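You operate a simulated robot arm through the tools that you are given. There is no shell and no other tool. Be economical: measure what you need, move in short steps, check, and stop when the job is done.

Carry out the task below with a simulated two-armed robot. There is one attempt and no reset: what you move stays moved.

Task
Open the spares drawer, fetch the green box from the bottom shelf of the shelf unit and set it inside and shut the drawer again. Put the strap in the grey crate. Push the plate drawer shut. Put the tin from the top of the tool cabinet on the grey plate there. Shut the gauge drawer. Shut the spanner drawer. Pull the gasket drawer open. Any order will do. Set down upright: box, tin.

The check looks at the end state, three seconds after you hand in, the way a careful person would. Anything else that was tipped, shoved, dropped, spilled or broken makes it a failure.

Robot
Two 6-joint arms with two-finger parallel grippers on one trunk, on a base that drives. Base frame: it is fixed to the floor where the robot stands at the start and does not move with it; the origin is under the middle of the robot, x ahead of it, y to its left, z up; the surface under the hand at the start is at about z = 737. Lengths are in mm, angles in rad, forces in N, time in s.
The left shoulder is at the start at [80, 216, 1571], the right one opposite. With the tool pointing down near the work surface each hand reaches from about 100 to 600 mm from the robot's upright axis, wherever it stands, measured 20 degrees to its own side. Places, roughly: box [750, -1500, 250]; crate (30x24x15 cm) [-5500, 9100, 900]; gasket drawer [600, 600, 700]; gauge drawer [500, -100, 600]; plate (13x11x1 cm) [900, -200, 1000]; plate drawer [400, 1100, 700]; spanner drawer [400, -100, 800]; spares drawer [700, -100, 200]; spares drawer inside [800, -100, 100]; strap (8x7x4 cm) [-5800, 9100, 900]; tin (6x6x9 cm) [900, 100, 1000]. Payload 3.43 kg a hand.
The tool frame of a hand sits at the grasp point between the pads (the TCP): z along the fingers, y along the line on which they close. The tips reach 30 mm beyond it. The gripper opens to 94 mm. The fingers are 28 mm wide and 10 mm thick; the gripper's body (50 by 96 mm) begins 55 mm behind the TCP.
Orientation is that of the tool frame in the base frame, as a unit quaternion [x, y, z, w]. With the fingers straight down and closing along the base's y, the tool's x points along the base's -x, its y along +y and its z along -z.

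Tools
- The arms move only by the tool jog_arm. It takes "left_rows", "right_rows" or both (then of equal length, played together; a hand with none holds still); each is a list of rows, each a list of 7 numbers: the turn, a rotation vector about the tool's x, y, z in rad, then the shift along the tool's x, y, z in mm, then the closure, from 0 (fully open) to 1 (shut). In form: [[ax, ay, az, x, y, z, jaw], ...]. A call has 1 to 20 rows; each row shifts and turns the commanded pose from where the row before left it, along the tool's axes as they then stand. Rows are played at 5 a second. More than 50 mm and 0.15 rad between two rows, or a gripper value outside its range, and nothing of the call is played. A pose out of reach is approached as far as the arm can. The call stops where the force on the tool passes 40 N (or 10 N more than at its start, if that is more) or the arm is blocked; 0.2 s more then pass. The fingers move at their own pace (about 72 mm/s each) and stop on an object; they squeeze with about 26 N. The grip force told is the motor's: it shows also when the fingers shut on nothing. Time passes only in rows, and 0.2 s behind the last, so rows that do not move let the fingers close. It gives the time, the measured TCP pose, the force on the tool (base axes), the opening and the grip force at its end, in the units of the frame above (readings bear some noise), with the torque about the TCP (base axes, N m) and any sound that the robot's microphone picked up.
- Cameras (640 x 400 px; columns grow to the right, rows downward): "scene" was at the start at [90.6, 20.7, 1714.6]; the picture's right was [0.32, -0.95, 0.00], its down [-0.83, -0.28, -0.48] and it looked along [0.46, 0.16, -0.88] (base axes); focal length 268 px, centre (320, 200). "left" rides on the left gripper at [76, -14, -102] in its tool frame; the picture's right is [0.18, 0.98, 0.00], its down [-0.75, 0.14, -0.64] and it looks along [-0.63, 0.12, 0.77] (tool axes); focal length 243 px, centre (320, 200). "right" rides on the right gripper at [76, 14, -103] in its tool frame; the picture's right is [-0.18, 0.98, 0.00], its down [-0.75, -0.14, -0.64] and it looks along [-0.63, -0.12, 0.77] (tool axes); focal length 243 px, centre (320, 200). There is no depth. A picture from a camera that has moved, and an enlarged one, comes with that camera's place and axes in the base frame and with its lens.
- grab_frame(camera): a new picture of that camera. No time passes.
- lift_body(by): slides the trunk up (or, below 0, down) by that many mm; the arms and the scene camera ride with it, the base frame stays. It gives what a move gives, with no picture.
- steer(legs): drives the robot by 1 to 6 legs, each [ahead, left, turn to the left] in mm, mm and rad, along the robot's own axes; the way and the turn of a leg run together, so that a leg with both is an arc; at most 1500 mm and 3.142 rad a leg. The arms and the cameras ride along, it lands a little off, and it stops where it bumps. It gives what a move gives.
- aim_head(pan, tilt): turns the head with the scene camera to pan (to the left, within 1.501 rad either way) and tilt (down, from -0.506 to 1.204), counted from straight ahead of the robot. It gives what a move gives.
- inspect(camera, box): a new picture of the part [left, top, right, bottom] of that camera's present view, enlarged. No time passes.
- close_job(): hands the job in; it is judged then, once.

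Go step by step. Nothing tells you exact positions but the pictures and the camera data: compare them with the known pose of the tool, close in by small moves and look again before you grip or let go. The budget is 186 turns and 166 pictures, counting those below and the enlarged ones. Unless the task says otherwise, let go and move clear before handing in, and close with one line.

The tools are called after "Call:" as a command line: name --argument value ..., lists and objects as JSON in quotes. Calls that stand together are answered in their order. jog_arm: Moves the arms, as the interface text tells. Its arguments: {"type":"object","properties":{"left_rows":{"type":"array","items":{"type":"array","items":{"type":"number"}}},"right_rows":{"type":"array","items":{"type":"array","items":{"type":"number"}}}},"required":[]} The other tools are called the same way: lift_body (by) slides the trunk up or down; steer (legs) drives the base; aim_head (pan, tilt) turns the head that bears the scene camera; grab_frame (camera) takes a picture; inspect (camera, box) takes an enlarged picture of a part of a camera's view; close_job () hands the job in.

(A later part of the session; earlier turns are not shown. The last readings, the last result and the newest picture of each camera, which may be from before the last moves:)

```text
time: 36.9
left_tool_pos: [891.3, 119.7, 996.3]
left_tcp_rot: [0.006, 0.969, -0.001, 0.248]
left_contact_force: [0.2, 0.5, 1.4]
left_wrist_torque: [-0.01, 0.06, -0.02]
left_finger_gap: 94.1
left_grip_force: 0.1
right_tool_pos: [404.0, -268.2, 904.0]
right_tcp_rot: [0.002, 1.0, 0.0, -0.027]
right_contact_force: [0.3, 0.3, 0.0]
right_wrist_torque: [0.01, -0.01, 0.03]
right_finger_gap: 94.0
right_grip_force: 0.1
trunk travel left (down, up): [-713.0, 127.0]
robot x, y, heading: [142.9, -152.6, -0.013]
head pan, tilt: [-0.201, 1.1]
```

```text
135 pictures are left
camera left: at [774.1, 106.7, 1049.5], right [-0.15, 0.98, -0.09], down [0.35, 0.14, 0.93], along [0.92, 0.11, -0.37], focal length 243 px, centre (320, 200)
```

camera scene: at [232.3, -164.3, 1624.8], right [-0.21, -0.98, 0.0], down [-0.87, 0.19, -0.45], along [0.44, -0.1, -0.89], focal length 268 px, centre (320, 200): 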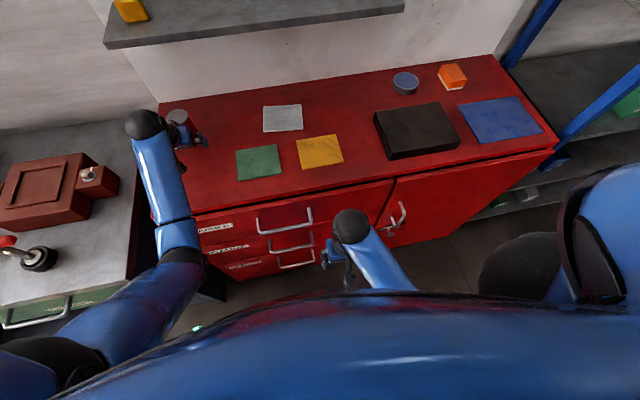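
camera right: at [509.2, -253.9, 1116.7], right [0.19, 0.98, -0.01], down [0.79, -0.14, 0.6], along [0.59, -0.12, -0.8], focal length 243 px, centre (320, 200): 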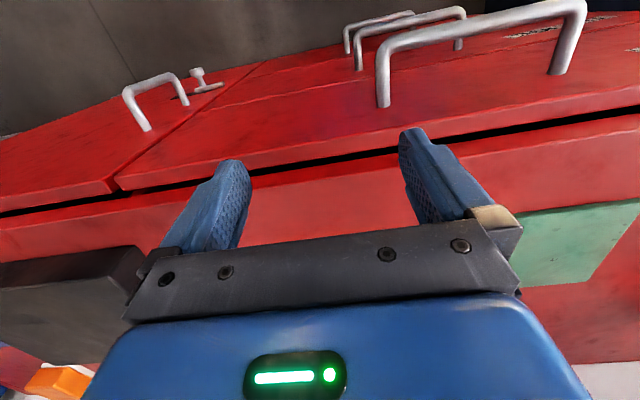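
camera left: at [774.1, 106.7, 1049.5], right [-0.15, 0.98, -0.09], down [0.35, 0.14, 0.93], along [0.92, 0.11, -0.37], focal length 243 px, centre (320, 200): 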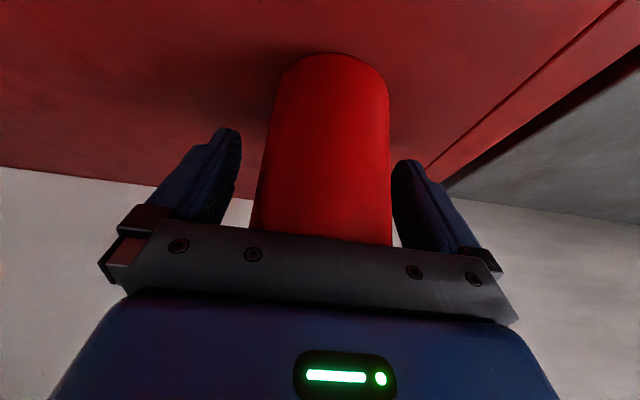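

The tin is between the pads. Closing and lifting slightly.

Call:
jog_arm --left_rows '[[0, 0, 0, 0, 0, 0, 1], [0, 0, 0, 0, 0, 0, 1], [0, 0, 0, 0, 0, 0, 1], [0, 0, 0, 0, 0, 0, 1], [0, 0, 0, -14, 0, -26, 1]]'

Call:
grab_frame --camera "left"

Call:
inspect --camera "scene" --box '[100, 60, 340, 210]'

```text
time: 38.1
left_tool_pos: [891.6, 118.3, 1025.2]
left_tcp_rot: [0.007, 0.969, -0.002, 0.246]
left_contact_force: [-0.7, 0.0, -3.0]
left_wrist_torque: [0.02, -0.07, 0.03]
left_finger_gap: 63.8
left_grip_force: 25.8
right_tool_pos: [404.7, -267.7, 903.0]
right_tcp_rot: [0.003, 1.0, -0.001, -0.028]
right_contact_force: [0.1, 0.1, 0.3]
right_wrist_torque: [0.02, -0.02, -0.01]
right_finger_gap: 93.8
right_grip_force: 0.0
trunk travel left (down, up): [-713.0, 127.0]
robot x, y, heading: [140.8, -150.3, -0.013]
head pan, tilt: [-0.201, 1.1]
```

```text
134 pictures are left
camera left: at [774.4, 106.7, 1078.4], right [-0.15, 0.98, -0.09], down [0.36, 0.14, 0.92], along [0.92, 0.11, -0.37], focal length 243 px, centre (320, 200)
```

left: 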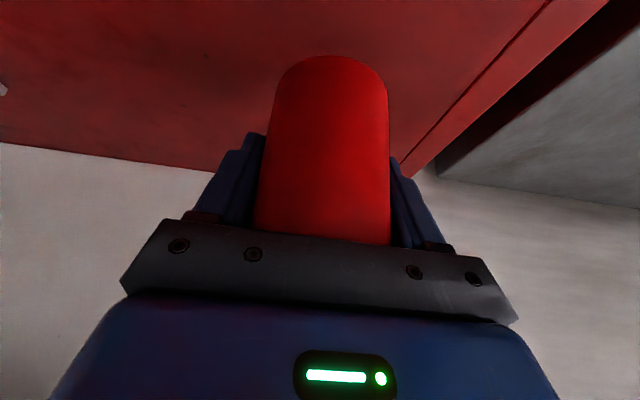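

```text
2.67 times, centred on (220, 135) of scene
camera zoom: at [232.0, -164.4, 1624.7], right [-0.21, -0.98, 0.0], down [-0.87, 0.19, -0.45], along [0.44, -0.1, -0.89], focal length 714 px, centre (587, 373)
```

zoom: 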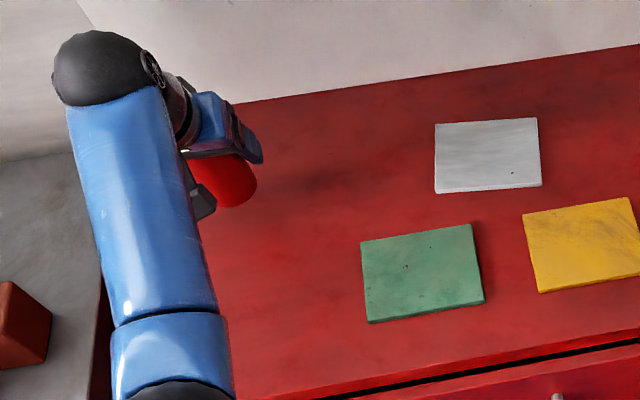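

Tin is held (63.8 mm). The plate centre is near (897,−184); I carry the tin there by driving sideways, after lifting a little more.

Call:
jog_arm --left_rows '[[0, 0, 0, -10, 0, -18, 1]]'

Call:
steer --legs '[[0, -303, 0.0]]'

Call:
grab_frame --camera "left"

Call:
grab_frame --camera "scene"

```text
time: 38.5
left_tool_pos: [889.4, 119.0, 1046.6]
left_tcp_rot: [0.006, 0.969, -0.002, 0.247]
left_contact_force: [0.3, 0.0, -2.5]
left_wrist_torque: [0.01, -0.01, -0.01]
left_finger_gap: 63.6
left_grip_force: 25.8
right_tool_pos: [404.0, -266.7, 904.9]
right_tcp_rot: [0.002, 1.0, -0.001, -0.028]
right_contact_force: [-0.1, -0.6, -0.1]
right_wrist_torque: [0.0, -0.01, 0.02]
right_finger_gap: 93.9
right_grip_force: 0.1
trunk travel left (down, up): [-713.0, 127.0]
robot x, y, heading: [139.7, -148.2, -0.015]
head pan, tilt: [-0.201, 1.1]
```

```text
time: 40.5
left_tool_pos: [886.1, -186.2, 1045.8]
left_tcp_rot: [0.008, 0.969, -0.003, 0.247]
left_contact_force: [0.0, 0.1, -4.0]
left_wrist_torque: [0.0, -0.06, 0.03]
left_finger_gap: 63.5
left_grip_force: 26.3
right_tool_pos: [398.0, -570.6, 904.6]
right_tcp_rot: [0.006, 1.0, -0.002, -0.028]
right_contact_force: [-0.6, 0.3, 0.0]
right_wrist_torque: [-0.01, -0.01, 0.01]
right_finger_gap: 94.1
right_grip_force: 0.1
trunk travel left (down, up): [-713.0, 127.0]
robot x, y, heading: [140.4, -453.5, -0.021]
head pan, tilt: [-0.201, 1.1]
```

```text
132 pictures are left
camera left: at [769.4, -198.0, 1099.1], right [-0.14, 0.99, -0.09], down [0.36, 0.14, 0.92], along [0.92, 0.1, -0.37], focal length 243 px, centre (320, 200)
```

left: 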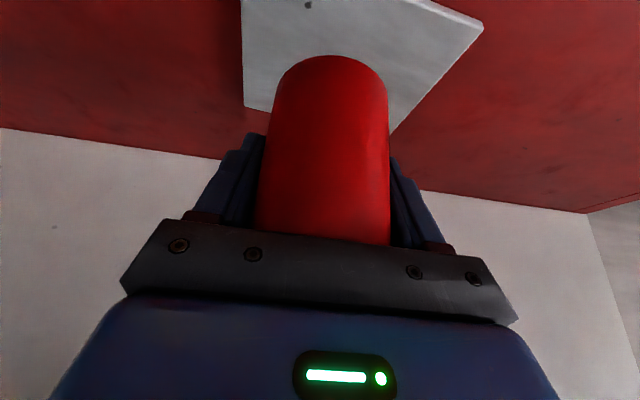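

```text
131 pictures are left
camera scene: at [226.9, -464.9, 1624.8], right [-0.22, -0.98, 0.0], down [-0.87, 0.19, -0.45], along [0.44, -0.1, -0.89], focal length 268 px, centre (320, 200)
```

scene: 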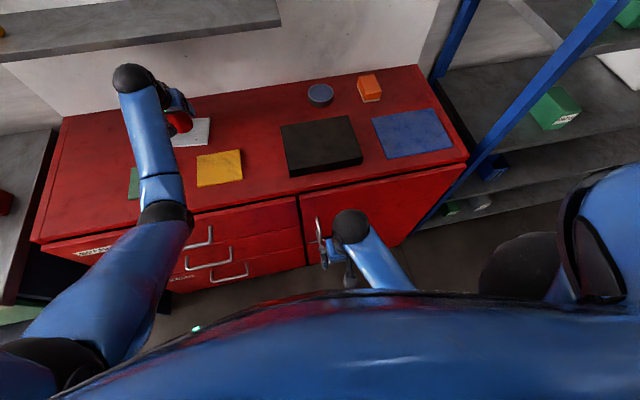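

The plate centre works out at (897,−183); I shift 12 mm ahead and lower close to the plate.

Call:
jog_arm --left_rows '[[0, 0, 0, 2.2, 0.7, 12.4, 1], [0, 0, 0, 2.2, 0.7, 12.4, 1], [0, 0, 0, 2.2, 0.7, 12.4, 1]]'

Call:
grab_frame --camera "left"

```text
time: 41.4
left_tool_pos: [898.3, -186.2, 1010.0]
left_tcp_rot: [0.009, 0.969, -0.002, 0.248]
left_contact_force: [0.0, -0.7, -2.3]
left_wrist_torque: [-0.02, -0.07, 0.01]
left_finger_gap: 63.8
left_grip_force: 26.6
right_tool_pos: [398.7, -572.0, 905.1]
right_tcp_rot: [0.006, 1.0, 0.0, -0.028]
right_contact_force: [0.0, -0.4, -0.7]
right_wrist_torque: [0.0, 0.01, 0.02]
right_finger_gap: 94.3
right_grip_force: 0.1
trunk travel left (down, up): [-713.0, 127.0]
robot x, y, heading: [136.5, -452.0, -0.018]
head pan, tilt: [-0.201, 1.1]
```

```text
130 pictures are left
camera left: at [782.2, -198.4, 1063.8], right [-0.14, 0.99, -0.09], down [0.36, 0.13, 0.92], along [0.92, 0.1, -0.37], focal length 243 px, centre (320, 200)
```

left: 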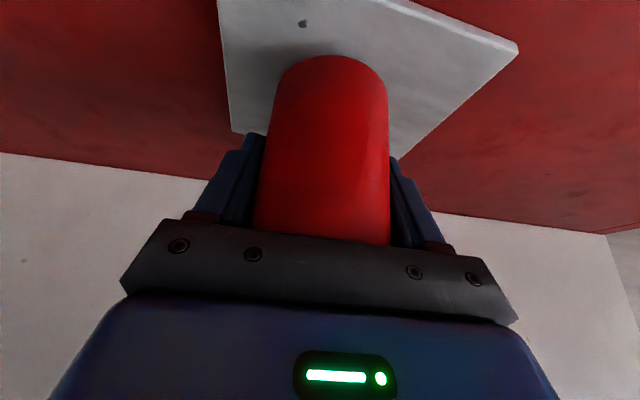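

Nearly down; lowering in tiny steps until contact.

Call:
jog_arm --left_rows '[[0, 0, 0, 0.7, 0, 1.3, 1], [0, 0, 0, 0.7, 0, 1.3, 1], [0, 0, 0, 0, 0, 0, 1]]'

Call:
jog_arm --left_rows '[[0, 0, 0, 0.7, 0, 1.3, 1], [0, 0, 0, 0, 0, 0, 1]]'

Call:
jog_arm --left_rows '[[0, 0, 0, 0.7, 0, 1.3, 1], [0, 0, 0, 0, 0, 0, 1]]'

```text
time: 42.1
left_tool_pos: [898.6, -187.1, 1007.7]
left_tcp_rot: [0.009, 0.969, -0.002, 0.247]
left_contact_force: [0.1, 1.0, -3.2]
left_wrist_torque: [-0.01, -0.03, 0.03]
left_finger_gap: 63.6
left_grip_force: 26.1
right_tool_pos: [398.0, -572.5, 906.0]
right_tcp_rot: [0.006, 1.0, 0.0, -0.027]
right_contact_force: [0.1, -0.7, -0.1]
right_wrist_torque: [-0.02, 0.0, -0.01]
right_finger_gap: 93.9
right_grip_force: 0.0
trunk travel left (down, up): [-713.0, 127.0]
robot x, y, heading: [133.5, -454.9, -0.016]
head pan, tilt: [-0.201, 1.1]
```

```text
time: 42.8
left_tool_pos: [898.9, -187.2, 1005.7]
left_tcp_rot: [0.01, 0.969, -0.003, 0.246]
left_contact_force: [0.1, 0.0, -3.4]
left_wrist_torque: [-0.02, -0.04, -0.01]
left_finger_gap: 63.6
left_grip_force: 25.9
right_tool_pos: [397.8, -571.7, 904.9]
right_tcp_rot: [0.006, 1.0, -0.001, -0.028]
right_contact_force: [1.0, 0.1, -0.9]
right_wrist_torque: [-0.01, -0.01, 0.01]
right_finger_gap: 94.1
right_grip_force: 0.1
trunk travel left (down, up): [-713.0, 127.0]
robot x, y, heading: [137.1, -450.2, -0.019]
head pan, tilt: [-0.201, 1.1]
```

```text
time: 43.4
left_tool_pos: [899.0, -186.0, 1004.4]
left_tcp_rot: [0.009, 0.969, -0.002, 0.247]
left_contact_force: [-0.4, -0.3, -2.3]
left_wrist_torque: [0.01, -0.03, -0.03]
left_finger_gap: 63.5
left_grip_force: 25.8
right_tool_pos: [399.2, -572.1, 904.7]
right_tcp_rot: [0.006, 1.0, -0.001, -0.028]
right_contact_force: [-0.3, 0.0, 0.2]
right_wrist_torque: [-0.03, -0.01, 0.01]
right_finger_gap: 94.1
right_grip_force: 0.1
trunk travel left (down, up): [-713.0, 127.0]
robot x, y, heading: [136.1, -452.8, -0.017]
head pan, tilt: [-0.201, 1.1]
```

Still free (weight ~3 N). I continue, a little at a time.

Call:
jog_arm --left_rows '[[0, 0, 0, 0.5, 0, 0.9, 1], [0, 0, 0, 0.5, 0, 0.9, 1], [0, 0, 0, 0, 0, 0, 1]]'

Call:
jog_arm --left_rows '[[0, 0, 0, 0.5, 0, 0.9, 1], [0, 0, 0, 0.5, 0, 0.9, 1], [0, 0, 0, 0, 0, 0, 1]]'

Call:
inspect --camera "left" --box '[210, 0, 430, 140]'

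```text
time: 44.1
left_tool_pos: [898.9, -185.7, 1003.8]
left_tcp_rot: [0.009, 0.969, -0.002, 0.248]
left_contact_force: [-1.3, 1.1, 4.4]
left_wrist_torque: [-0.13, 0.19, -0.09]
left_finger_gap: 63.5
left_grip_force: 25.6
right_tool_pos: [398.2, -572.6, 905.4]
right_tcp_rot: [0.006, 1.0, 0.0, -0.027]
right_contact_force: [0.2, 0.9, -0.1]
right_wrist_torque: [0.0, 0.04, 0.01]
right_finger_gap: 94.0
right_grip_force: 0.0
trunk travel left (down, up): [-713.0, 127.0]
robot x, y, heading: [134.7, -451.9, -0.02]
head pan, tilt: [-0.201, 1.1]
```

```text
time: 45.0
left_tool_pos: [897.9, -186.4, 1002.7]
left_tcp_rot: [0.009, 0.968, -0.001, 0.251]
left_contact_force: [5.5, 2.6, 18.4]
left_wrist_torque: [-0.06, 0.54, -0.08]
left_finger_gap: 63.8
left_grip_force: 26.4
right_tool_pos: [397.0, -573.8, 906.5]
right_tcp_rot: [0.005, 1.0, 0.001, -0.027]
right_contact_force: [0.4, -0.3, 0.1]
right_wrist_torque: [0.03, -0.02, -0.01]
right_finger_gap: 94.0
right_grip_force: 0.0
trunk travel left (down, up): [-713.0, 127.0]
robot x, y, heading: [135.5, -453.3, -0.018]
head pan, tilt: [-0.201, 1.1]
```

```text
2.86 times, centred on (320, 70) of left
camera zoom: at [780.9, -197.9, 1056.6], right [-0.14, 0.99, -0.09], down [0.35, 0.13, 0.93], along [0.93, 0.1, -0.36], focal length 693 px, centre (320, 571)
```

zoom: 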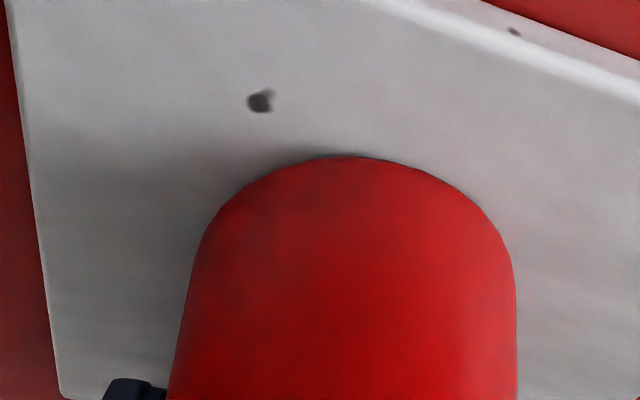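

Contact with the plate. I relieve slightly, open, and withdraw along the fingers.

Call:
jog_arm --left_rows '[[0, 0, 0, -0.5, 0, -0.9, 1], [0, 0, 0, 0, 0, 0, 0.5], [0, 0, 0, 0, 0, 0, 0.2], [0, 0, 0, 0, 0, 0, 0], [0, 0, 0, 0, 0, 0, 0], [0, 0, 0, 0, 0, -25, 0], [0, 0, 0, 0, 0, -40, 0], [0, 0, 0, 0, 0, -45, 0], [0, 0, 0, 40, 0, 0, 0]]'

Call:
grab_frame --camera "left"

Call:
grab_frame --camera "scene"

```text
time: 47.0
left_tool_pos: [808.7, -184.8, 1078.7]
left_tcp_rot: [0.01, 0.969, -0.002, 0.247]
left_contact_force: [-0.1, 0.4, 0.7]
left_wrist_torque: [-0.02, -0.03, 0.0]
left_finger_gap: 94.1
left_grip_force: 0.1
right_tool_pos: [397.7, -571.8, 904.7]
right_tcp_rot: [0.006, 1.0, 0.0, -0.027]
right_contact_force: [-0.5, 0.0, -0.1]
right_wrist_torque: [0.01, -0.03, 0.03]
right_finger_gap: 94.1
right_grip_force: 0.1
trunk travel left (down, up): [-713.0, 127.0]
robot x, y, heading: [136.6, -455.4, -0.019]
head pan, tilt: [-0.201, 1.1]
```

```text
128 pictures are left
camera left: at [692.8, -195.7, 1132.8], right [-0.14, 0.99, -0.09], down [0.36, 0.13, 0.92], along [0.92, 0.1, -0.37], focal length 243 px, centre (320, 200)
```

left: 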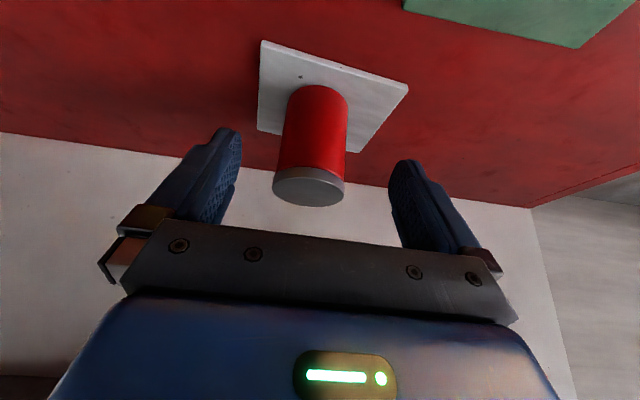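

```text
127 pictures are left
camera scene: at [225.4, -467.4, 1624.9], right [-0.22, -0.98, 0.0], down [-0.87, 0.19, -0.45], along [0.44, -0.1, -0.89], focal length 268 px, centre (320, 200)
```

scene: 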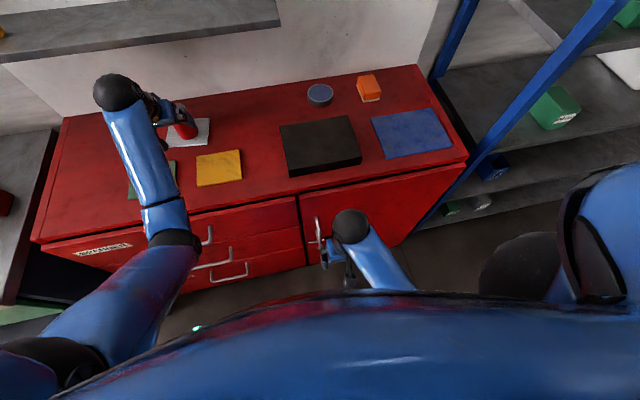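

The tin stands on the plate. I withdraw the left hand, back off and look at the lower drawers of the cabinet and the shelf unit.

Call:
jog_arm --left_rows '[[0, 0, 0, 39.5, 0, -21.6, 0], [0, 0, 0, 39.5, 0, -21.6, 0], [0, 0, 0, 39.5, 0, -21.6, 0], [0, 0, 0, 39.5, 0, -21.6, 0]]'

Call:
steer --legs '[[-600, 0, 0.019]]'

Call:
aim_head --pan 0.2 --tilt 0.8

Call:
grab_frame --camera "scene"

Call:
aim_head --pan -0.7 --tilt 0.7

Call:
grab_frame --camera "scene"

```text
time: 48.0
left_tool_pos: [630.2, -181.9, 1080.9]
left_tcp_rot: [0.01, 0.969, -0.002, 0.248]
left_contact_force: [-0.2, 0.4, 0.8]
left_wrist_torque: [-0.01, -0.02, 0.0]
left_finger_gap: 94.0
left_grip_force: 0.0
right_tool_pos: [396.5, -572.0, 904.6]
right_tcp_rot: [0.006, 1.0, 0.0, -0.027]
right_contact_force: [0.0, -0.2, 0.1]
right_wrist_torque: [0.01, 0.03, 0.01]
right_finger_gap: 94.1
right_grip_force: 0.2
trunk travel left (down, up): [-713.0, 127.0]
robot x, y, heading: [138.6, -449.5, -0.021]
head pan, tilt: [-0.201, 1.1]
```

```text
time: 51.4
left_tool_pos: [21.3, -166.1, 1078.4]
left_tcp_rot: [-0.001, 0.969, 0.0, 0.247]
left_contact_force: [0.7, 0.1, 0.4]
left_wrist_torque: [0.02, 0.03, -0.01]
left_finger_gap: 94.1
left_grip_force: 0.0
right_tool_pos: [-202.7, -561.9, 904.1]
right_tcp_rot: [-0.005, 1.0, 0.0, -0.028]
right_contact_force: [-1.0, -0.7, 0.0]
right_wrist_torque: [0.01, 0.05, 0.0]
right_finger_gap: 94.0
right_grip_force: 0.0
trunk travel left (down, up): [-713.0, 127.0]
robot x, y, heading: [-467.5, -450.4, 0.003]
head pan, tilt: [-0.201, 1.1]
```

```text
time: 52.2
left_tool_pos: [19.7, -165.3, 1081.0]
left_tcp_rot: [-0.001, 0.969, 0.0, 0.248]
left_contact_force: [-0.4, 0.3, -0.3]
left_wrist_torque: [-0.01, 0.02, 0.0]
left_finger_gap: 93.9
left_grip_force: 0.0
right_tool_pos: [-205.1, -561.6, 904.9]
right_tcp_rot: [-0.004, 1.0, 0.0, -0.027]
right_contact_force: [-0.2, 0.9, -0.7]
right_wrist_torque: [0.02, 0.05, 0.0]
right_finger_gap: 94.1
right_grip_force: 0.1
trunk travel left (down, up): [-713.0, 127.0]
robot x, y, heading: [-470.5, -448.4, 0.002]
head pan, tilt: [0.201, 0.799]
```

```text
126 pictures are left
camera scene: at [-362.0, -432.1, 1646.6], right [0.2, -0.98, 0.0], down [-0.7, -0.14, -0.7], along [0.68, 0.14, -0.72], focal length 268 px, centre (320, 200)
```

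scene: 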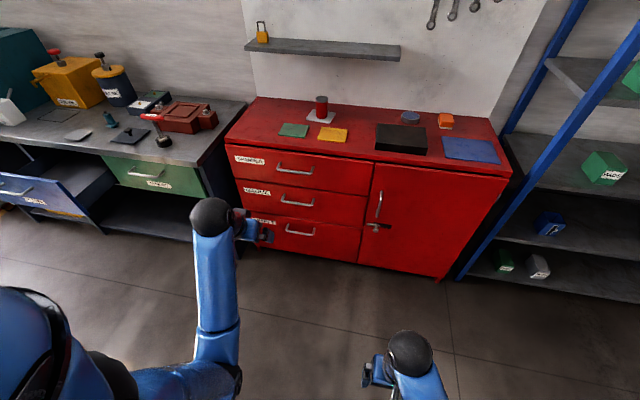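

```text
time: 53.4
left_tool_pos: [20.8, -166.0, 1080.2]
left_tcp_rot: [-0.001, 0.969, 0.0, 0.247]
left_contact_force: [0.4, 0.3, -1.0]
left_wrist_torque: [-0.02, 0.01, 0.01]
left_finger_gap: 94.0
left_grip_force: 0.1
right_tool_pos: [-204.3, -560.7, 905.0]
right_tcp_rot: [-0.004, 1.0, 0.0, -0.027]
right_contact_force: [0.0, 0.3, -0.5]
right_wrist_torque: [0.0, -0.01, 0.01]
right_finger_gap: 94.2
right_grip_force: 0.0
trunk travel left (down, up): [-713.0, 127.0]
robot x, y, heading: [-469.7, -446.3, 0.003]
head pan, tilt: [-0.7, 0.7]
```

```text
125 pictures are left
camera scene: at [-375.5, -502.8, 1654.8], right [-0.64, -0.77, 0.0], down [-0.49, 0.41, -0.76], along [0.59, -0.49, -0.64], focal length 268 px, centre (320, 200)
```

scene: 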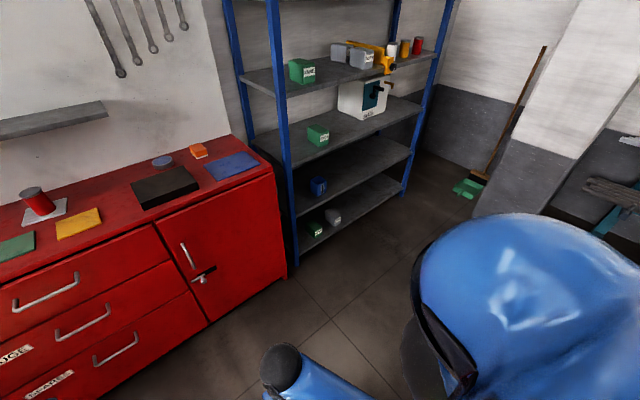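

The spares drawer is the bottom one of the three, handle at y≈−130, z roughly 390. I turn the left hand to point forward with the fingers closing vertically, and sidestep so the left arm faces the handle.

Call:
jog_arm --left_rows '[[0, -0.134, 0, 0, 0, 0, 0], [0, -0.134, 0, 0, 0, 0, 0], [0, -0.134, 0, 0, 0, 0, 0], [0, -0.134, 0, 0, 0, 0, 0], [0, -0.134, 0, 0, 0, 0, 0], [0, -0.134, 0, 0, 0, 0, 0], [0, -0.134, 0, 0, 0, 0, 0], [0, -0.134, 0, 0, 0, 0, 0]]'

Call:
jog_arm --left_rows '[[0, 0, 0.143, 0, 0, 0, 0], [0, 0, 0.143, 0, 0, 0, 0], [0, 0, 0.143, 0, 0, 0, 0], [0, 0, 0.143, 0, 0, 0, 0], [0, 0, 0.143, 0, 0, 0, 0], [0, 0, 0.143, 0, 0, 0, 0], [0, 0, 0.143, 0, 0, 0, 0], [0, 0, 0.143, 0, 0, 0, 0], [0, 0, 0.143, 0, 0, 0, 0], [0, 0, 0.143, 0, 0, 0, 0], [0, 0, 0.143, 0, 0, 0, 0]]'

Call:
steer --legs '[[0, 110, 0]]'

Call:
lift_body --by -550

Call:
aim_head --pan 0.2 --tilt 0.6

Call:
grab_frame --camera "scene"

Call:
grab_frame --camera "left"

```text
time: 55.2
left_tool_pos: [18.9, -165.1, 1080.5]
left_tcp_rot: [-0.001, 0.706, 0.002, 0.708]
left_contact_force: [0.0, -0.8, 0.7]
left_wrist_torque: [-0.01, 0.01, 0.02]
left_finger_gap: 93.9
left_grip_force: 0.0
right_tool_pos: [-204.0, -562.1, 906.2]
right_tcp_rot: [-0.005, 1.0, 0.0, -0.027]
right_contact_force: [-0.6, 1.3, 0.0]
right_wrist_torque: [-0.01, 0.0, 0.0]
right_finger_gap: 93.7
right_grip_force: 0.0
trunk travel left (down, up): [-713.0, 127.0]
robot x, y, heading: [-469.1, -449.2, 0.006]
head pan, tilt: [-0.7, 0.7]
```

```text
time: 57.6
left_tool_pos: [20.8, -166.8, 1079.8]
left_tcp_rot: [0.5, 0.5, 0.501, 0.499]
left_contact_force: [1.2, -0.7, -0.2]
left_wrist_torque: [-0.01, -0.01, 0.0]
left_finger_gap: 94.2
left_grip_force: 0.1
right_tool_pos: [-204.2, -560.7, 904.6]
right_tcp_rot: [-0.004, 1.0, 0.0, -0.027]
right_contact_force: [0.4, -0.1, -0.3]
right_wrist_torque: [0.01, 0.0, 0.0]
right_finger_gap: 94.0
right_grip_force: 0.0
trunk travel left (down, up): [-713.0, 127.0]
robot x, y, heading: [-472.7, -447.6, 0.004]
head pan, tilt: [-0.7, 0.7]
```

```text
time: 58.8
left_tool_pos: [20.6, -62.5, 1081.0]
left_tcp_rot: [0.501, 0.498, 0.502, 0.499]
left_contact_force: [0.0, 0.2, -0.6]
left_wrist_torque: [-0.03, 0.03, 0.03]
left_finger_gap: 93.9
left_grip_force: 0.0
right_tool_pos: [-205.7, -456.1, 903.2]
right_tcp_rot: [-0.004, 1.0, 0.0, -0.026]
right_contact_force: [0.3, 0.0, 0.2]
right_wrist_torque: [0.03, 0.02, 0.01]
right_finger_gap: 94.2
right_grip_force: 0.0
trunk travel left (down, up): [-713.0, 127.0]
robot x, y, heading: [-472.2, -342.5, 0.002]
head pan, tilt: [-0.7, 0.7]
```

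```text
refused: -550 is not a number from -400 to 400
```

```text
time: 60.0
left_tool_pos: [20.1, -62.3, 1080.6]
left_tcp_rot: [0.501, 0.499, 0.501, 0.5]
left_contact_force: [0.5, 0.0, -0.4]
left_wrist_torque: [0.02, 0.01, 0.03]
left_finger_gap: 93.8
left_grip_force: 0.1
right_tool_pos: [-205.0, -455.5, 903.9]
right_tcp_rot: [-0.003, 1.0, 0.0, -0.027]
right_contact_force: [-1.2, 0.2, -0.1]
right_wrist_torque: [-0.02, 0.02, 0.02]
right_finger_gap: 93.8
right_grip_force: 0.0
trunk travel left (down, up): [-713.0, 127.0]
robot x, y, heading: [-468.6, -338.7, -0.004]
head pan, tilt: [0.201, 0.6]
```

```text
124 pictures are left
camera scene: at [-354.0, -324.8, 1663.5], right [0.2, -0.98, 0.0], down [-0.55, -0.11, -0.83], along [0.81, 0.16, -0.56], focal length 268 px, centre (320, 200)
```

scene: 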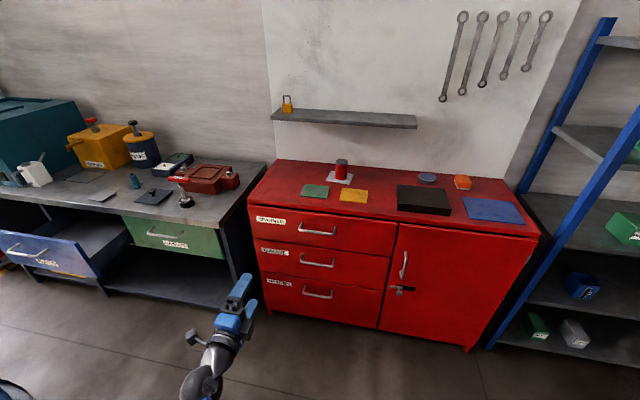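

```text
123 pictures are left
camera left: at [-83.0, 15.0, 1066.1], right [0.0, 0.18, 0.98], down [-0.64, -0.75, 0.14], along [0.77, -0.63, 0.12], focal length 243 px, centre (320, 200)
```

left: 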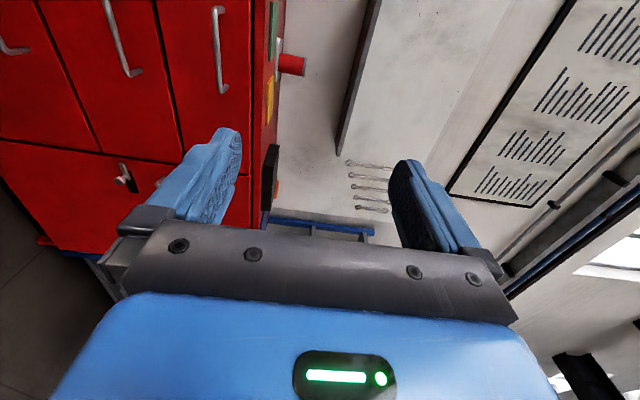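

I lower the trunk in two steps and look again at the spares handle.

Call:
lift_body --by -400

Call:
lift_body --by -230

Call:
grab_frame --camera "scene"

Call:
grab_frame --camera "left"

```text
time: 63.9
left_tool_pos: [20.0, -60.8, 681.2]
left_tcp_rot: [0.5, 0.5, 0.5, 0.5]
left_contact_force: [-0.3, 0.4, 0.1]
left_wrist_torque: [0.01, 0.02, 0.02]
left_finger_gap: 94.0
left_grip_force: 0.1
right_tool_pos: [-204.1, -454.2, 504.9]
right_tcp_rot: [-0.004, 1.0, -0.002, -0.027]
right_contact_force: [0.2, 0.0, -0.3]
right_wrist_torque: [0.01, -0.02, 0.04]
right_finger_gap: 94.1
right_grip_force: 0.1
trunk travel left (down, up): [-313.0, 527.0]
robot x, y, heading: [-467.9, -342.3, 0.001]
head pan, tilt: [0.201, 0.6]
```

```text
time: 65.8
left_tool_pos: [19.9, -61.1, 472.5]
left_tcp_rot: [0.5, 0.5, 0.501, 0.5]
left_contact_force: [-0.3, 0.3, -0.3]
left_wrist_torque: [0.0, 0.02, -0.01]
left_finger_gap: 94.3
left_grip_force: 0.1
right_tool_pos: [-204.3, -453.5, 300.0]
right_tcp_rot: [-0.006, 1.0, 0.003, -0.025]
right_contact_force: [-3.0, -4.5, 12.5]
right_wrist_torque: [0.44, -0.01, 0.11]
right_finger_gap: 91.7
right_grip_force: 0.0
trunk travel left (down, up): [-105.0, 735.0]
robot x, y, heading: [-471.3, -339.1, -0.0]
head pan, tilt: [0.201, 0.6]
stopped: the force on the tool passed its limit at 74 N (the readings are from after the stop); the commanded pose is now the measured one
```

```text
122 pictures are left
camera scene: at [-354.5, -323.7, 1055.0], right [0.2, -0.98, 0.0], down [-0.55, -0.11, -0.83], along [0.81, 0.16, -0.56], focal length 268 px, centre (320, 200)
```

scene: 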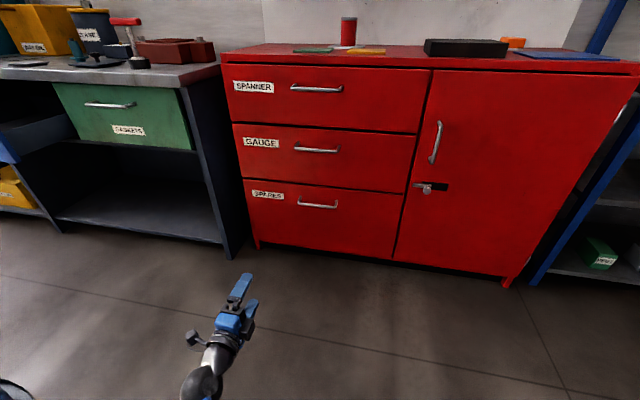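

```text
121 pictures are left
camera left: at [-83.2, 15.7, 457.5], right [0.0, 0.18, 0.98], down [-0.64, -0.75, 0.14], along [0.77, -0.63, 0.12], focal length 243 px, centre (320, 200)
```

left: 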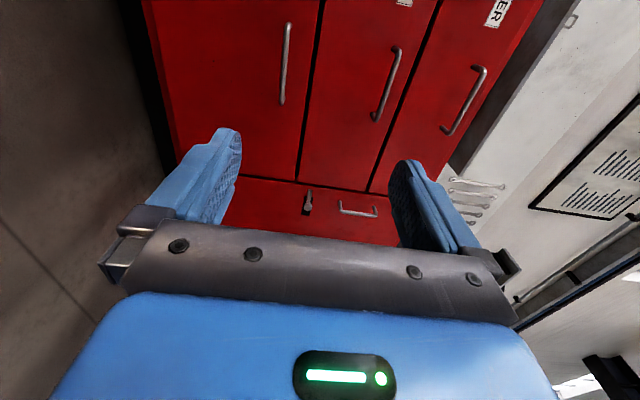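

The right hand touched the robot's own base; I lift it a bit. The spares bar is at about x 550, y −120, z 403; I align the left hand and drive up to 80 mm before it.

Call:
jog_arm --left_rows '[[0, 0, 0, -20, -23, 0, 0], [0, 0, 0, -20, -23, 0, 0], [0, 0, 0, -19, -23, 0, 0]]' --right_rows '[[0, 0, 0, 0, 0, -30, 0], [0, 0, 0, 0, 0, -30, 0], [0, 0, 0, 0, 0, -30, 0]]'

Call:
steer --legs '[[430, 0, 0]]'

Call:
aim_head --pan 0.25 --tilt 0.9

Call:
grab_frame --camera "scene"

Call:
grab_frame --camera "left"

```text
time: 66.6
left_tool_pos: [20.0, -118.6, 399.5]
left_tcp_rot: [0.5, 0.499, 0.501, 0.501]
left_contact_force: [0.0, -0.4, 0.0]
left_wrist_torque: [0.0, 0.01, -0.02]
left_finger_gap: 93.8
left_grip_force: 0.0
right_tool_pos: [-217.9, -460.9, 307.8]
right_tcp_rot: [-0.005, 1.0, 0.004, -0.024]
right_contact_force: [0.1, 0.5, 0.3]
right_wrist_torque: [-0.02, -0.01, -0.02]
right_finger_gap: 93.8
right_grip_force: 0.1
right hand out of reach, approached as far as the arm can: row 1, 2, 3
trunk travel left (down, up): [-105.0, 735.0]
robot x, y, heading: [-467.7, -338.7, 0.004]
head pan, tilt: [0.201, 0.6]
```

```text
time: 69.2
left_tool_pos: [447.1, -115.4, 401.9]
left_tcp_rot: [0.499, 0.5, 0.502, 0.498]
left_contact_force: [-0.1, 0.5, 0.1]
left_wrist_torque: [-0.02, 0.02, 0.02]
left_finger_gap: 94.0
left_grip_force: 0.1
right_tool_pos: [211.1, -456.9, 308.7]
right_tcp_rot: [-0.008, 1.0, 0.004, -0.024]
right_contact_force: [-0.5, -0.2, 0.2]
right_wrist_torque: [0.02, 0.0, 0.0]
right_finger_gap: 94.2
right_grip_force: 0.0
trunk travel left (down, up): [-105.0, 735.0]
robot x, y, heading: [-45.5, -334.6, 0.006]
head pan, tilt: [0.201, 0.6]
```

```text
time: 70.0
left_tool_pos: [446.4, -116.0, 400.7]
left_tcp_rot: [0.499, 0.5, 0.503, 0.498]
left_contact_force: [0.2, -0.9, 0.3]
left_wrist_torque: [0.04, -0.04, 0.01]
left_finger_gap: 94.1
left_grip_force: 0.1
right_tool_pos: [210.3, -458.7, 308.9]
right_tcp_rot: [-0.008, 1.0, 0.004, -0.023]
right_contact_force: [-0.4, -0.6, 0.0]
right_wrist_torque: [-0.01, 0.02, 0.0]
right_finger_gap: 94.1
right_grip_force: 0.1
trunk travel left (down, up): [-105.0, 735.0]
robot x, y, heading: [-40.9, -339.1, 0.006]
head pan, tilt: [0.25, 0.901]
```

```text
120 pictures are left
camera scene: at [59.5, -321.0, 1030.5], right [0.25, -0.97, 0.0], down [-0.76, -0.2, -0.62], along [0.6, 0.16, -0.78], focal length 268 px, centre (320, 200)
```

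scene: 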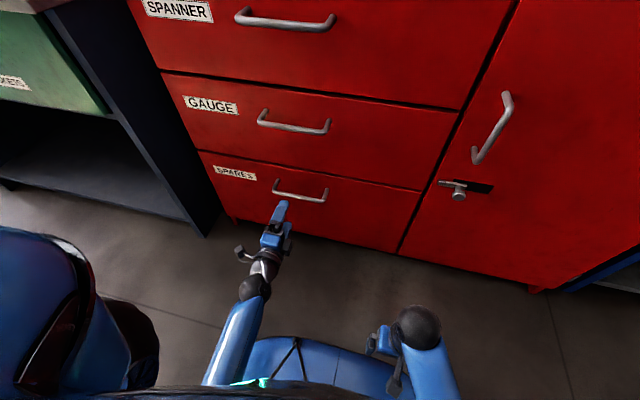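

```text
119 pictures are left
camera left: at [342.3, -39.2, 387.1], right [0.0, 0.18, 0.98], down [-0.64, -0.76, 0.14], along [0.77, -0.63, 0.12], focal length 243 px, centre (320, 200)
```

left: 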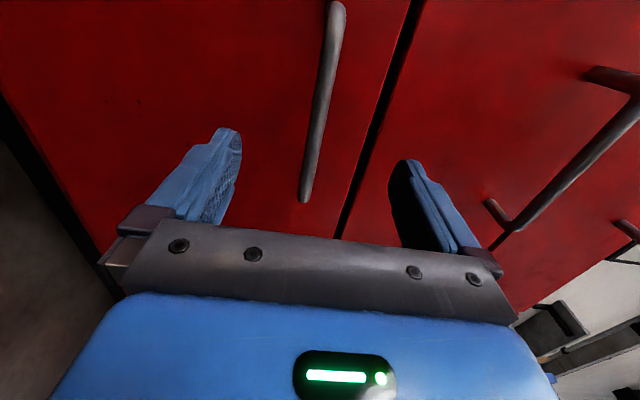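

The bar (x≈555, z≈398) lies centred between the fingers. I reach forward 92 mm and close on it.

Call:
jog_arm --left_rows '[[0, 0, 0, 0, 0, 31, 0], [0, 0, 0, 0, -1, 31, 0], [0, 0, 0, 0, -2, 30, 0], [0, 0, 0, 0, 0, 0, 0]]'

Call:
grab_frame --camera "left"

```text
time: 71.0
left_tool_pos: [538.9, -114.5, 399.0]
left_tcp_rot: [0.498, 0.501, 0.501, 0.5]
left_contact_force: [0.1, -0.5, 0.6]
left_wrist_torque: [0.0, -0.04, 0.0]
left_finger_gap: 93.9
left_grip_force: 0.0
right_tool_pos: [211.8, -457.9, 307.8]
right_tcp_rot: [-0.008, 1.0, 0.004, -0.023]
right_contact_force: [0.2, -0.4, 0.2]
right_wrist_torque: [0.0, 0.01, 0.02]
right_finger_gap: 93.9
right_grip_force: 0.1
trunk travel left (down, up): [-105.0, 735.0]
robot x, y, heading: [-40.0, -339.0, 0.003]
head pan, tilt: [0.25, 0.901]
```

```text
118 pictures are left
camera left: at [434.9, -38.3, 385.2], right [0.0, 0.18, 0.98], down [-0.64, -0.76, 0.14], along [0.77, -0.63, 0.12], focal length 243 px, centre (320, 200)
```

left: 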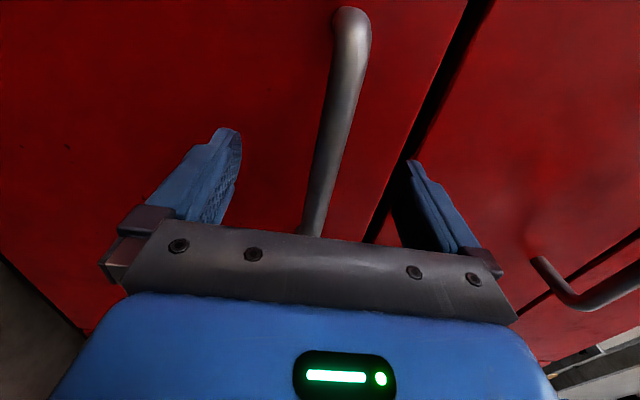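

Bar is between the pads. Closing.

Call:
jog_arm --left_rows '[[0, 0, 0, 0, 0, 0, 1], [0, 0, 0, 0, 0, 0, 1], [0, 0, 0, 0, 0, 0, 1], [0, 0, 0, 0, 0, 0, 1], [0, 0, 0, 0, 0, 0, 1]]'

Call:
grab_frame --camera "left"

```text
time: 72.2
left_tool_pos: [537.8, -114.4, 399.9]
left_tcp_rot: [0.499, 0.5, 0.502, 0.499]
left_contact_force: [0.3, 0.2, 1.5]
left_wrist_torque: [-0.17, 0.0, -0.02]
left_finger_gap: 18.3
left_grip_force: 44.8
right_tool_pos: [211.6, -458.3, 307.3]
right_tcp_rot: [-0.007, 1.0, 0.004, -0.023]
right_contact_force: [-0.1, -0.3, 0.7]
right_wrist_torque: [-0.04, 0.02, 0.01]
right_finger_gap: 93.9
right_grip_force: 0.1
trunk travel left (down, up): [-105.0, 735.0]
robot x, y, heading: [-46.3, -335.8, 0.006]
head pan, tilt: [0.25, 0.901]
```

```text
117 pictures are left
camera left: at [434.7, -38.3, 385.5], right [0.0, 0.18, 0.98], down [-0.64, -0.76, 0.14], along [0.77, -0.63, 0.12], focal length 243 px, centre (320, 200)
```

left: 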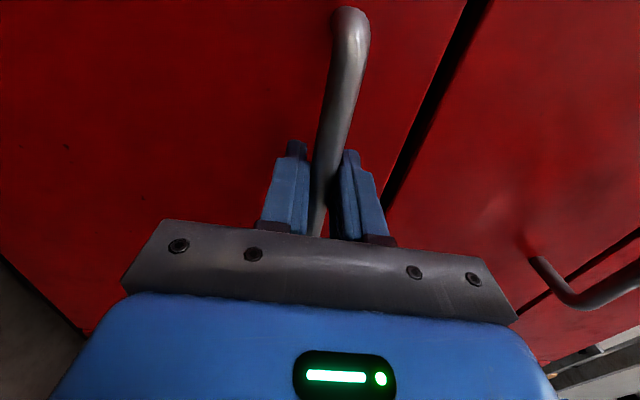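

Gripped. I pull by driving back, first a short test.

Call:
steer --legs '[[-60, 0, 0]]'

Call:
grab_frame --camera "scene"

```text
time: 73.2
left_tool_pos: [477.0, -114.9, 398.8]
left_tcp_rot: [0.499, 0.499, 0.502, 0.5]
left_contact_force: [0.7, 6.4, 3.2]
left_wrist_torque: [-0.13, -0.05, 0.35]
left_finger_gap: 18.2
left_grip_force: 45.2
right_tool_pos: [151.0, -458.1, 309.2]
right_tcp_rot: [-0.008, 1.0, 0.004, -0.024]
right_contact_force: [-0.2, 1.0, -0.5]
right_wrist_torque: [0.0, 0.01, 0.04]
right_finger_gap: 94.0
right_grip_force: 0.1
trunk travel left (down, up): [-105.0, 735.0]
robot x, y, heading: [-104.0, -344.4, 0.006]
head pan, tilt: [0.25, 0.901]
```

```text
116 pictures are left
camera scene: at [-1.7, -321.0, 1030.5], right [0.25, -0.97, 0.0], down [-0.76, -0.2, -0.62], along [0.6, 0.16, -0.78], focal length 268 px, centre (320, 200)
```

scene: 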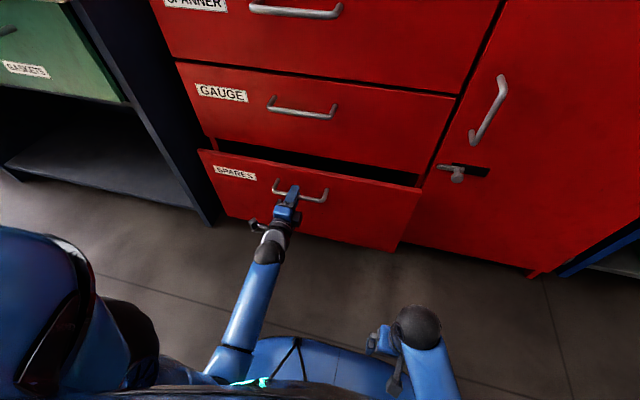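

It slides. I pull it farther, to about 290 mm.

Call:
steer --legs '[[-230, 0, 0]]'

Call:
grab_frame --camera "scene"

```text
time: 74.9
left_tool_pos: [251.2, -114.7, 399.5]
left_tcp_rot: [0.497, 0.501, 0.503, 0.499]
left_contact_force: [2.1, 13.2, 1.4]
left_wrist_torque: [-0.14, 0.0, -0.03]
left_finger_gap: 18.1
left_grip_force: 44.7
right_tool_pos: [-76.8, -459.6, 308.7]
right_tcp_rot: [-0.01, 1.0, 0.003, -0.025]
right_contact_force: [-0.4, 1.1, -0.1]
right_wrist_torque: [0.03, 0.0, 0.03]
right_finger_gap: 93.8
right_grip_force: 0.1
trunk travel left (down, up): [-105.0, 735.0]
robot x, y, heading: [-328.8, -339.7, 0.002]
head pan, tilt: [0.25, 0.901]
```

```text
115 pictures are left
camera scene: at [-228.2, -321.6, 1030.4], right [0.25, -0.97, 0.0], down [-0.76, -0.2, -0.62], along [0.6, 0.16, -0.78], focal length 268 px, centre (320, 200)
```

scene: 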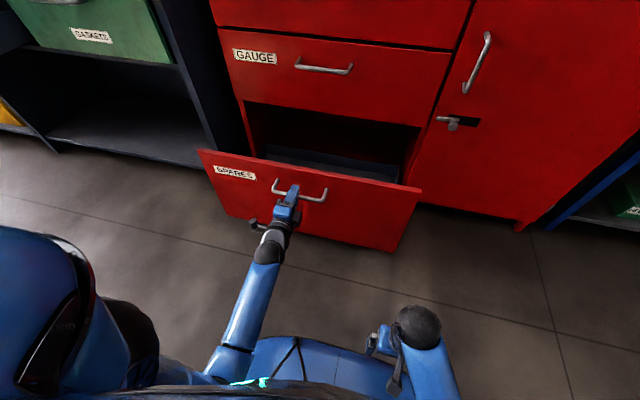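

The drawer is about 290 mm open. I release, back off, and look toward the bottom shelf.

Call:
jog_arm --left_rows '[[0, 0, 0, 0, 0, 0, 0.4], [0, 0, 0, 0, 0, 0, 0], [0, 0, 0, 0, 0, 0, 0], [0, 0, 0, 0, 0, 0, 0], [0, 0, 0, 0, 0, -40, 0], [0, 0, 0, 0, 0, -40, 0]]'

Call:
steer --legs '[[-250, 0, 0], [0, -700, 0]]'

Call:
aim_head --pan 0.5 --tilt 0.6

Call:
grab_frame --camera "scene"

Call:
aim_head --pan -0.35 --tilt 0.5

Call:
grab_frame --camera "scene"

```text
time: 76.3
left_tool_pos: [171.1, -115.5, 400.1]
left_tcp_rot: [0.497, 0.501, 0.504, 0.498]
left_contact_force: [-0.3, -0.7, 0.2]
left_wrist_torque: [0.03, 0.02, 0.0]
left_finger_gap: 94.3
left_grip_force: 0.0
right_tool_pos: [-76.5, -459.5, 308.4]
right_tcp_rot: [-0.007, 1.0, 0.004, -0.024]
right_contact_force: [0.4, 0.1, -0.5]
right_wrist_torque: [-0.04, -0.04, 0.01]
right_finger_gap: 94.3
right_grip_force: 0.1
trunk travel left (down, up): [-105.0, 735.0]
robot x, y, heading: [-327.7, -342.5, 0.002]
head pan, tilt: [0.25, 0.901]
```

```text
time: 81.6
left_tool_pos: [-86.7, -817.3, 399.5]
left_tcp_rot: [0.502, 0.496, 0.498, 0.503]
left_contact_force: [0.1, 0.2, 0.0]
left_wrist_torque: [0.01, -0.01, -0.02]
left_finger_gap: 93.7
left_grip_force: 0.1
right_tool_pos: [-340.5, -1156.8, 308.7]
right_tcp_rot: [0.0, 1.0, 0.004, -0.024]
right_contact_force: [0.5, -0.6, 0.3]
right_wrist_torque: [0.02, -0.01, -0.01]
right_finger_gap: 93.8
right_grip_force: 0.0
trunk travel left (down, up): [-105.0, 735.0]
robot x, y, heading: [-592.7, -1034.7, -0.015]
head pan, tilt: [0.25, 0.901]
```

```text
time: 82.4
left_tool_pos: [-87.6, -818.2, 398.0]
left_tcp_rot: [0.503, 0.495, 0.499, 0.503]
left_contact_force: [-0.3, -0.7, 0.6]
left_wrist_torque: [0.01, -0.02, 0.02]
left_finger_gap: 93.8
left_grip_force: 0.1
right_tool_pos: [-340.4, -1156.4, 309.9]
right_tcp_rot: [0.001, 1.0, 0.004, -0.024]
right_contact_force: [0.0, -0.3, 0.1]
right_wrist_torque: [-0.02, 0.02, 0.02]
right_finger_gap: 94.0
right_grip_force: 0.1
trunk travel left (down, up): [-105.0, 735.0]
robot x, y, heading: [-590.0, -1033.7, -0.012]
head pan, tilt: [0.499, 0.6]
```

```text
114 pictures are left
camera scene: at [-484.5, -993.6, 1055.1], right [0.47, -0.88, 0.0], down [-0.5, -0.26, -0.82], along [0.73, 0.39, -0.57], focal length 268 px, centre (320, 200)
```

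scene: 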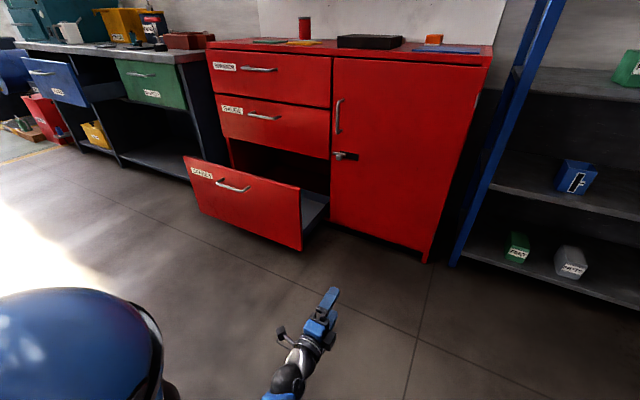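

```text
time: 83.6
left_tool_pos: [-86.3, -816.5, 399.4]
left_tcp_rot: [0.502, 0.496, 0.499, 0.502]
left_contact_force: [0.0, 0.1, -0.3]
left_wrist_torque: [-0.03, -0.01, 0.01]
left_finger_gap: 94.1
left_grip_force: 0.1
right_tool_pos: [-339.3, -1157.5, 309.1]
right_tcp_rot: [0.0, 1.0, 0.004, -0.023]
right_contact_force: [-0.9, 0.2, -1.2]
right_wrist_torque: [-0.02, 0.02, 0.0]
right_finger_gap: 93.9
right_grip_force: 0.1
trunk travel left (down, up): [-105.0, 735.0]
robot x, y, heading: [-592.8, -1029.9, -0.01]
head pan, tilt: [-0.351, 0.499]
```

```text
113 pictures are left
camera scene: at [-477.6, -1067.2, 1064.3], right [-0.35, -0.94, 0.0], down [-0.45, 0.17, -0.88], along [0.82, -0.31, -0.48], focal length 268 px, centre (320, 200)
```

scene: 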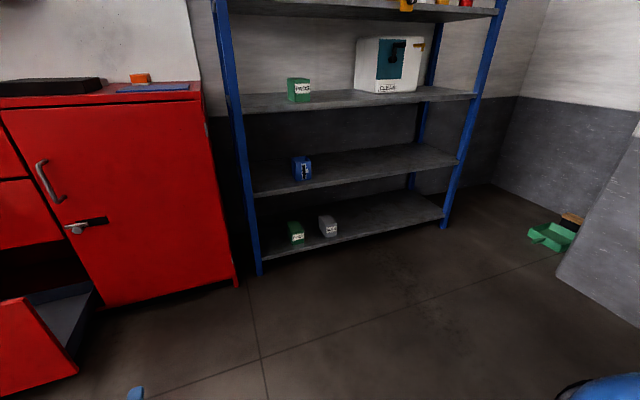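

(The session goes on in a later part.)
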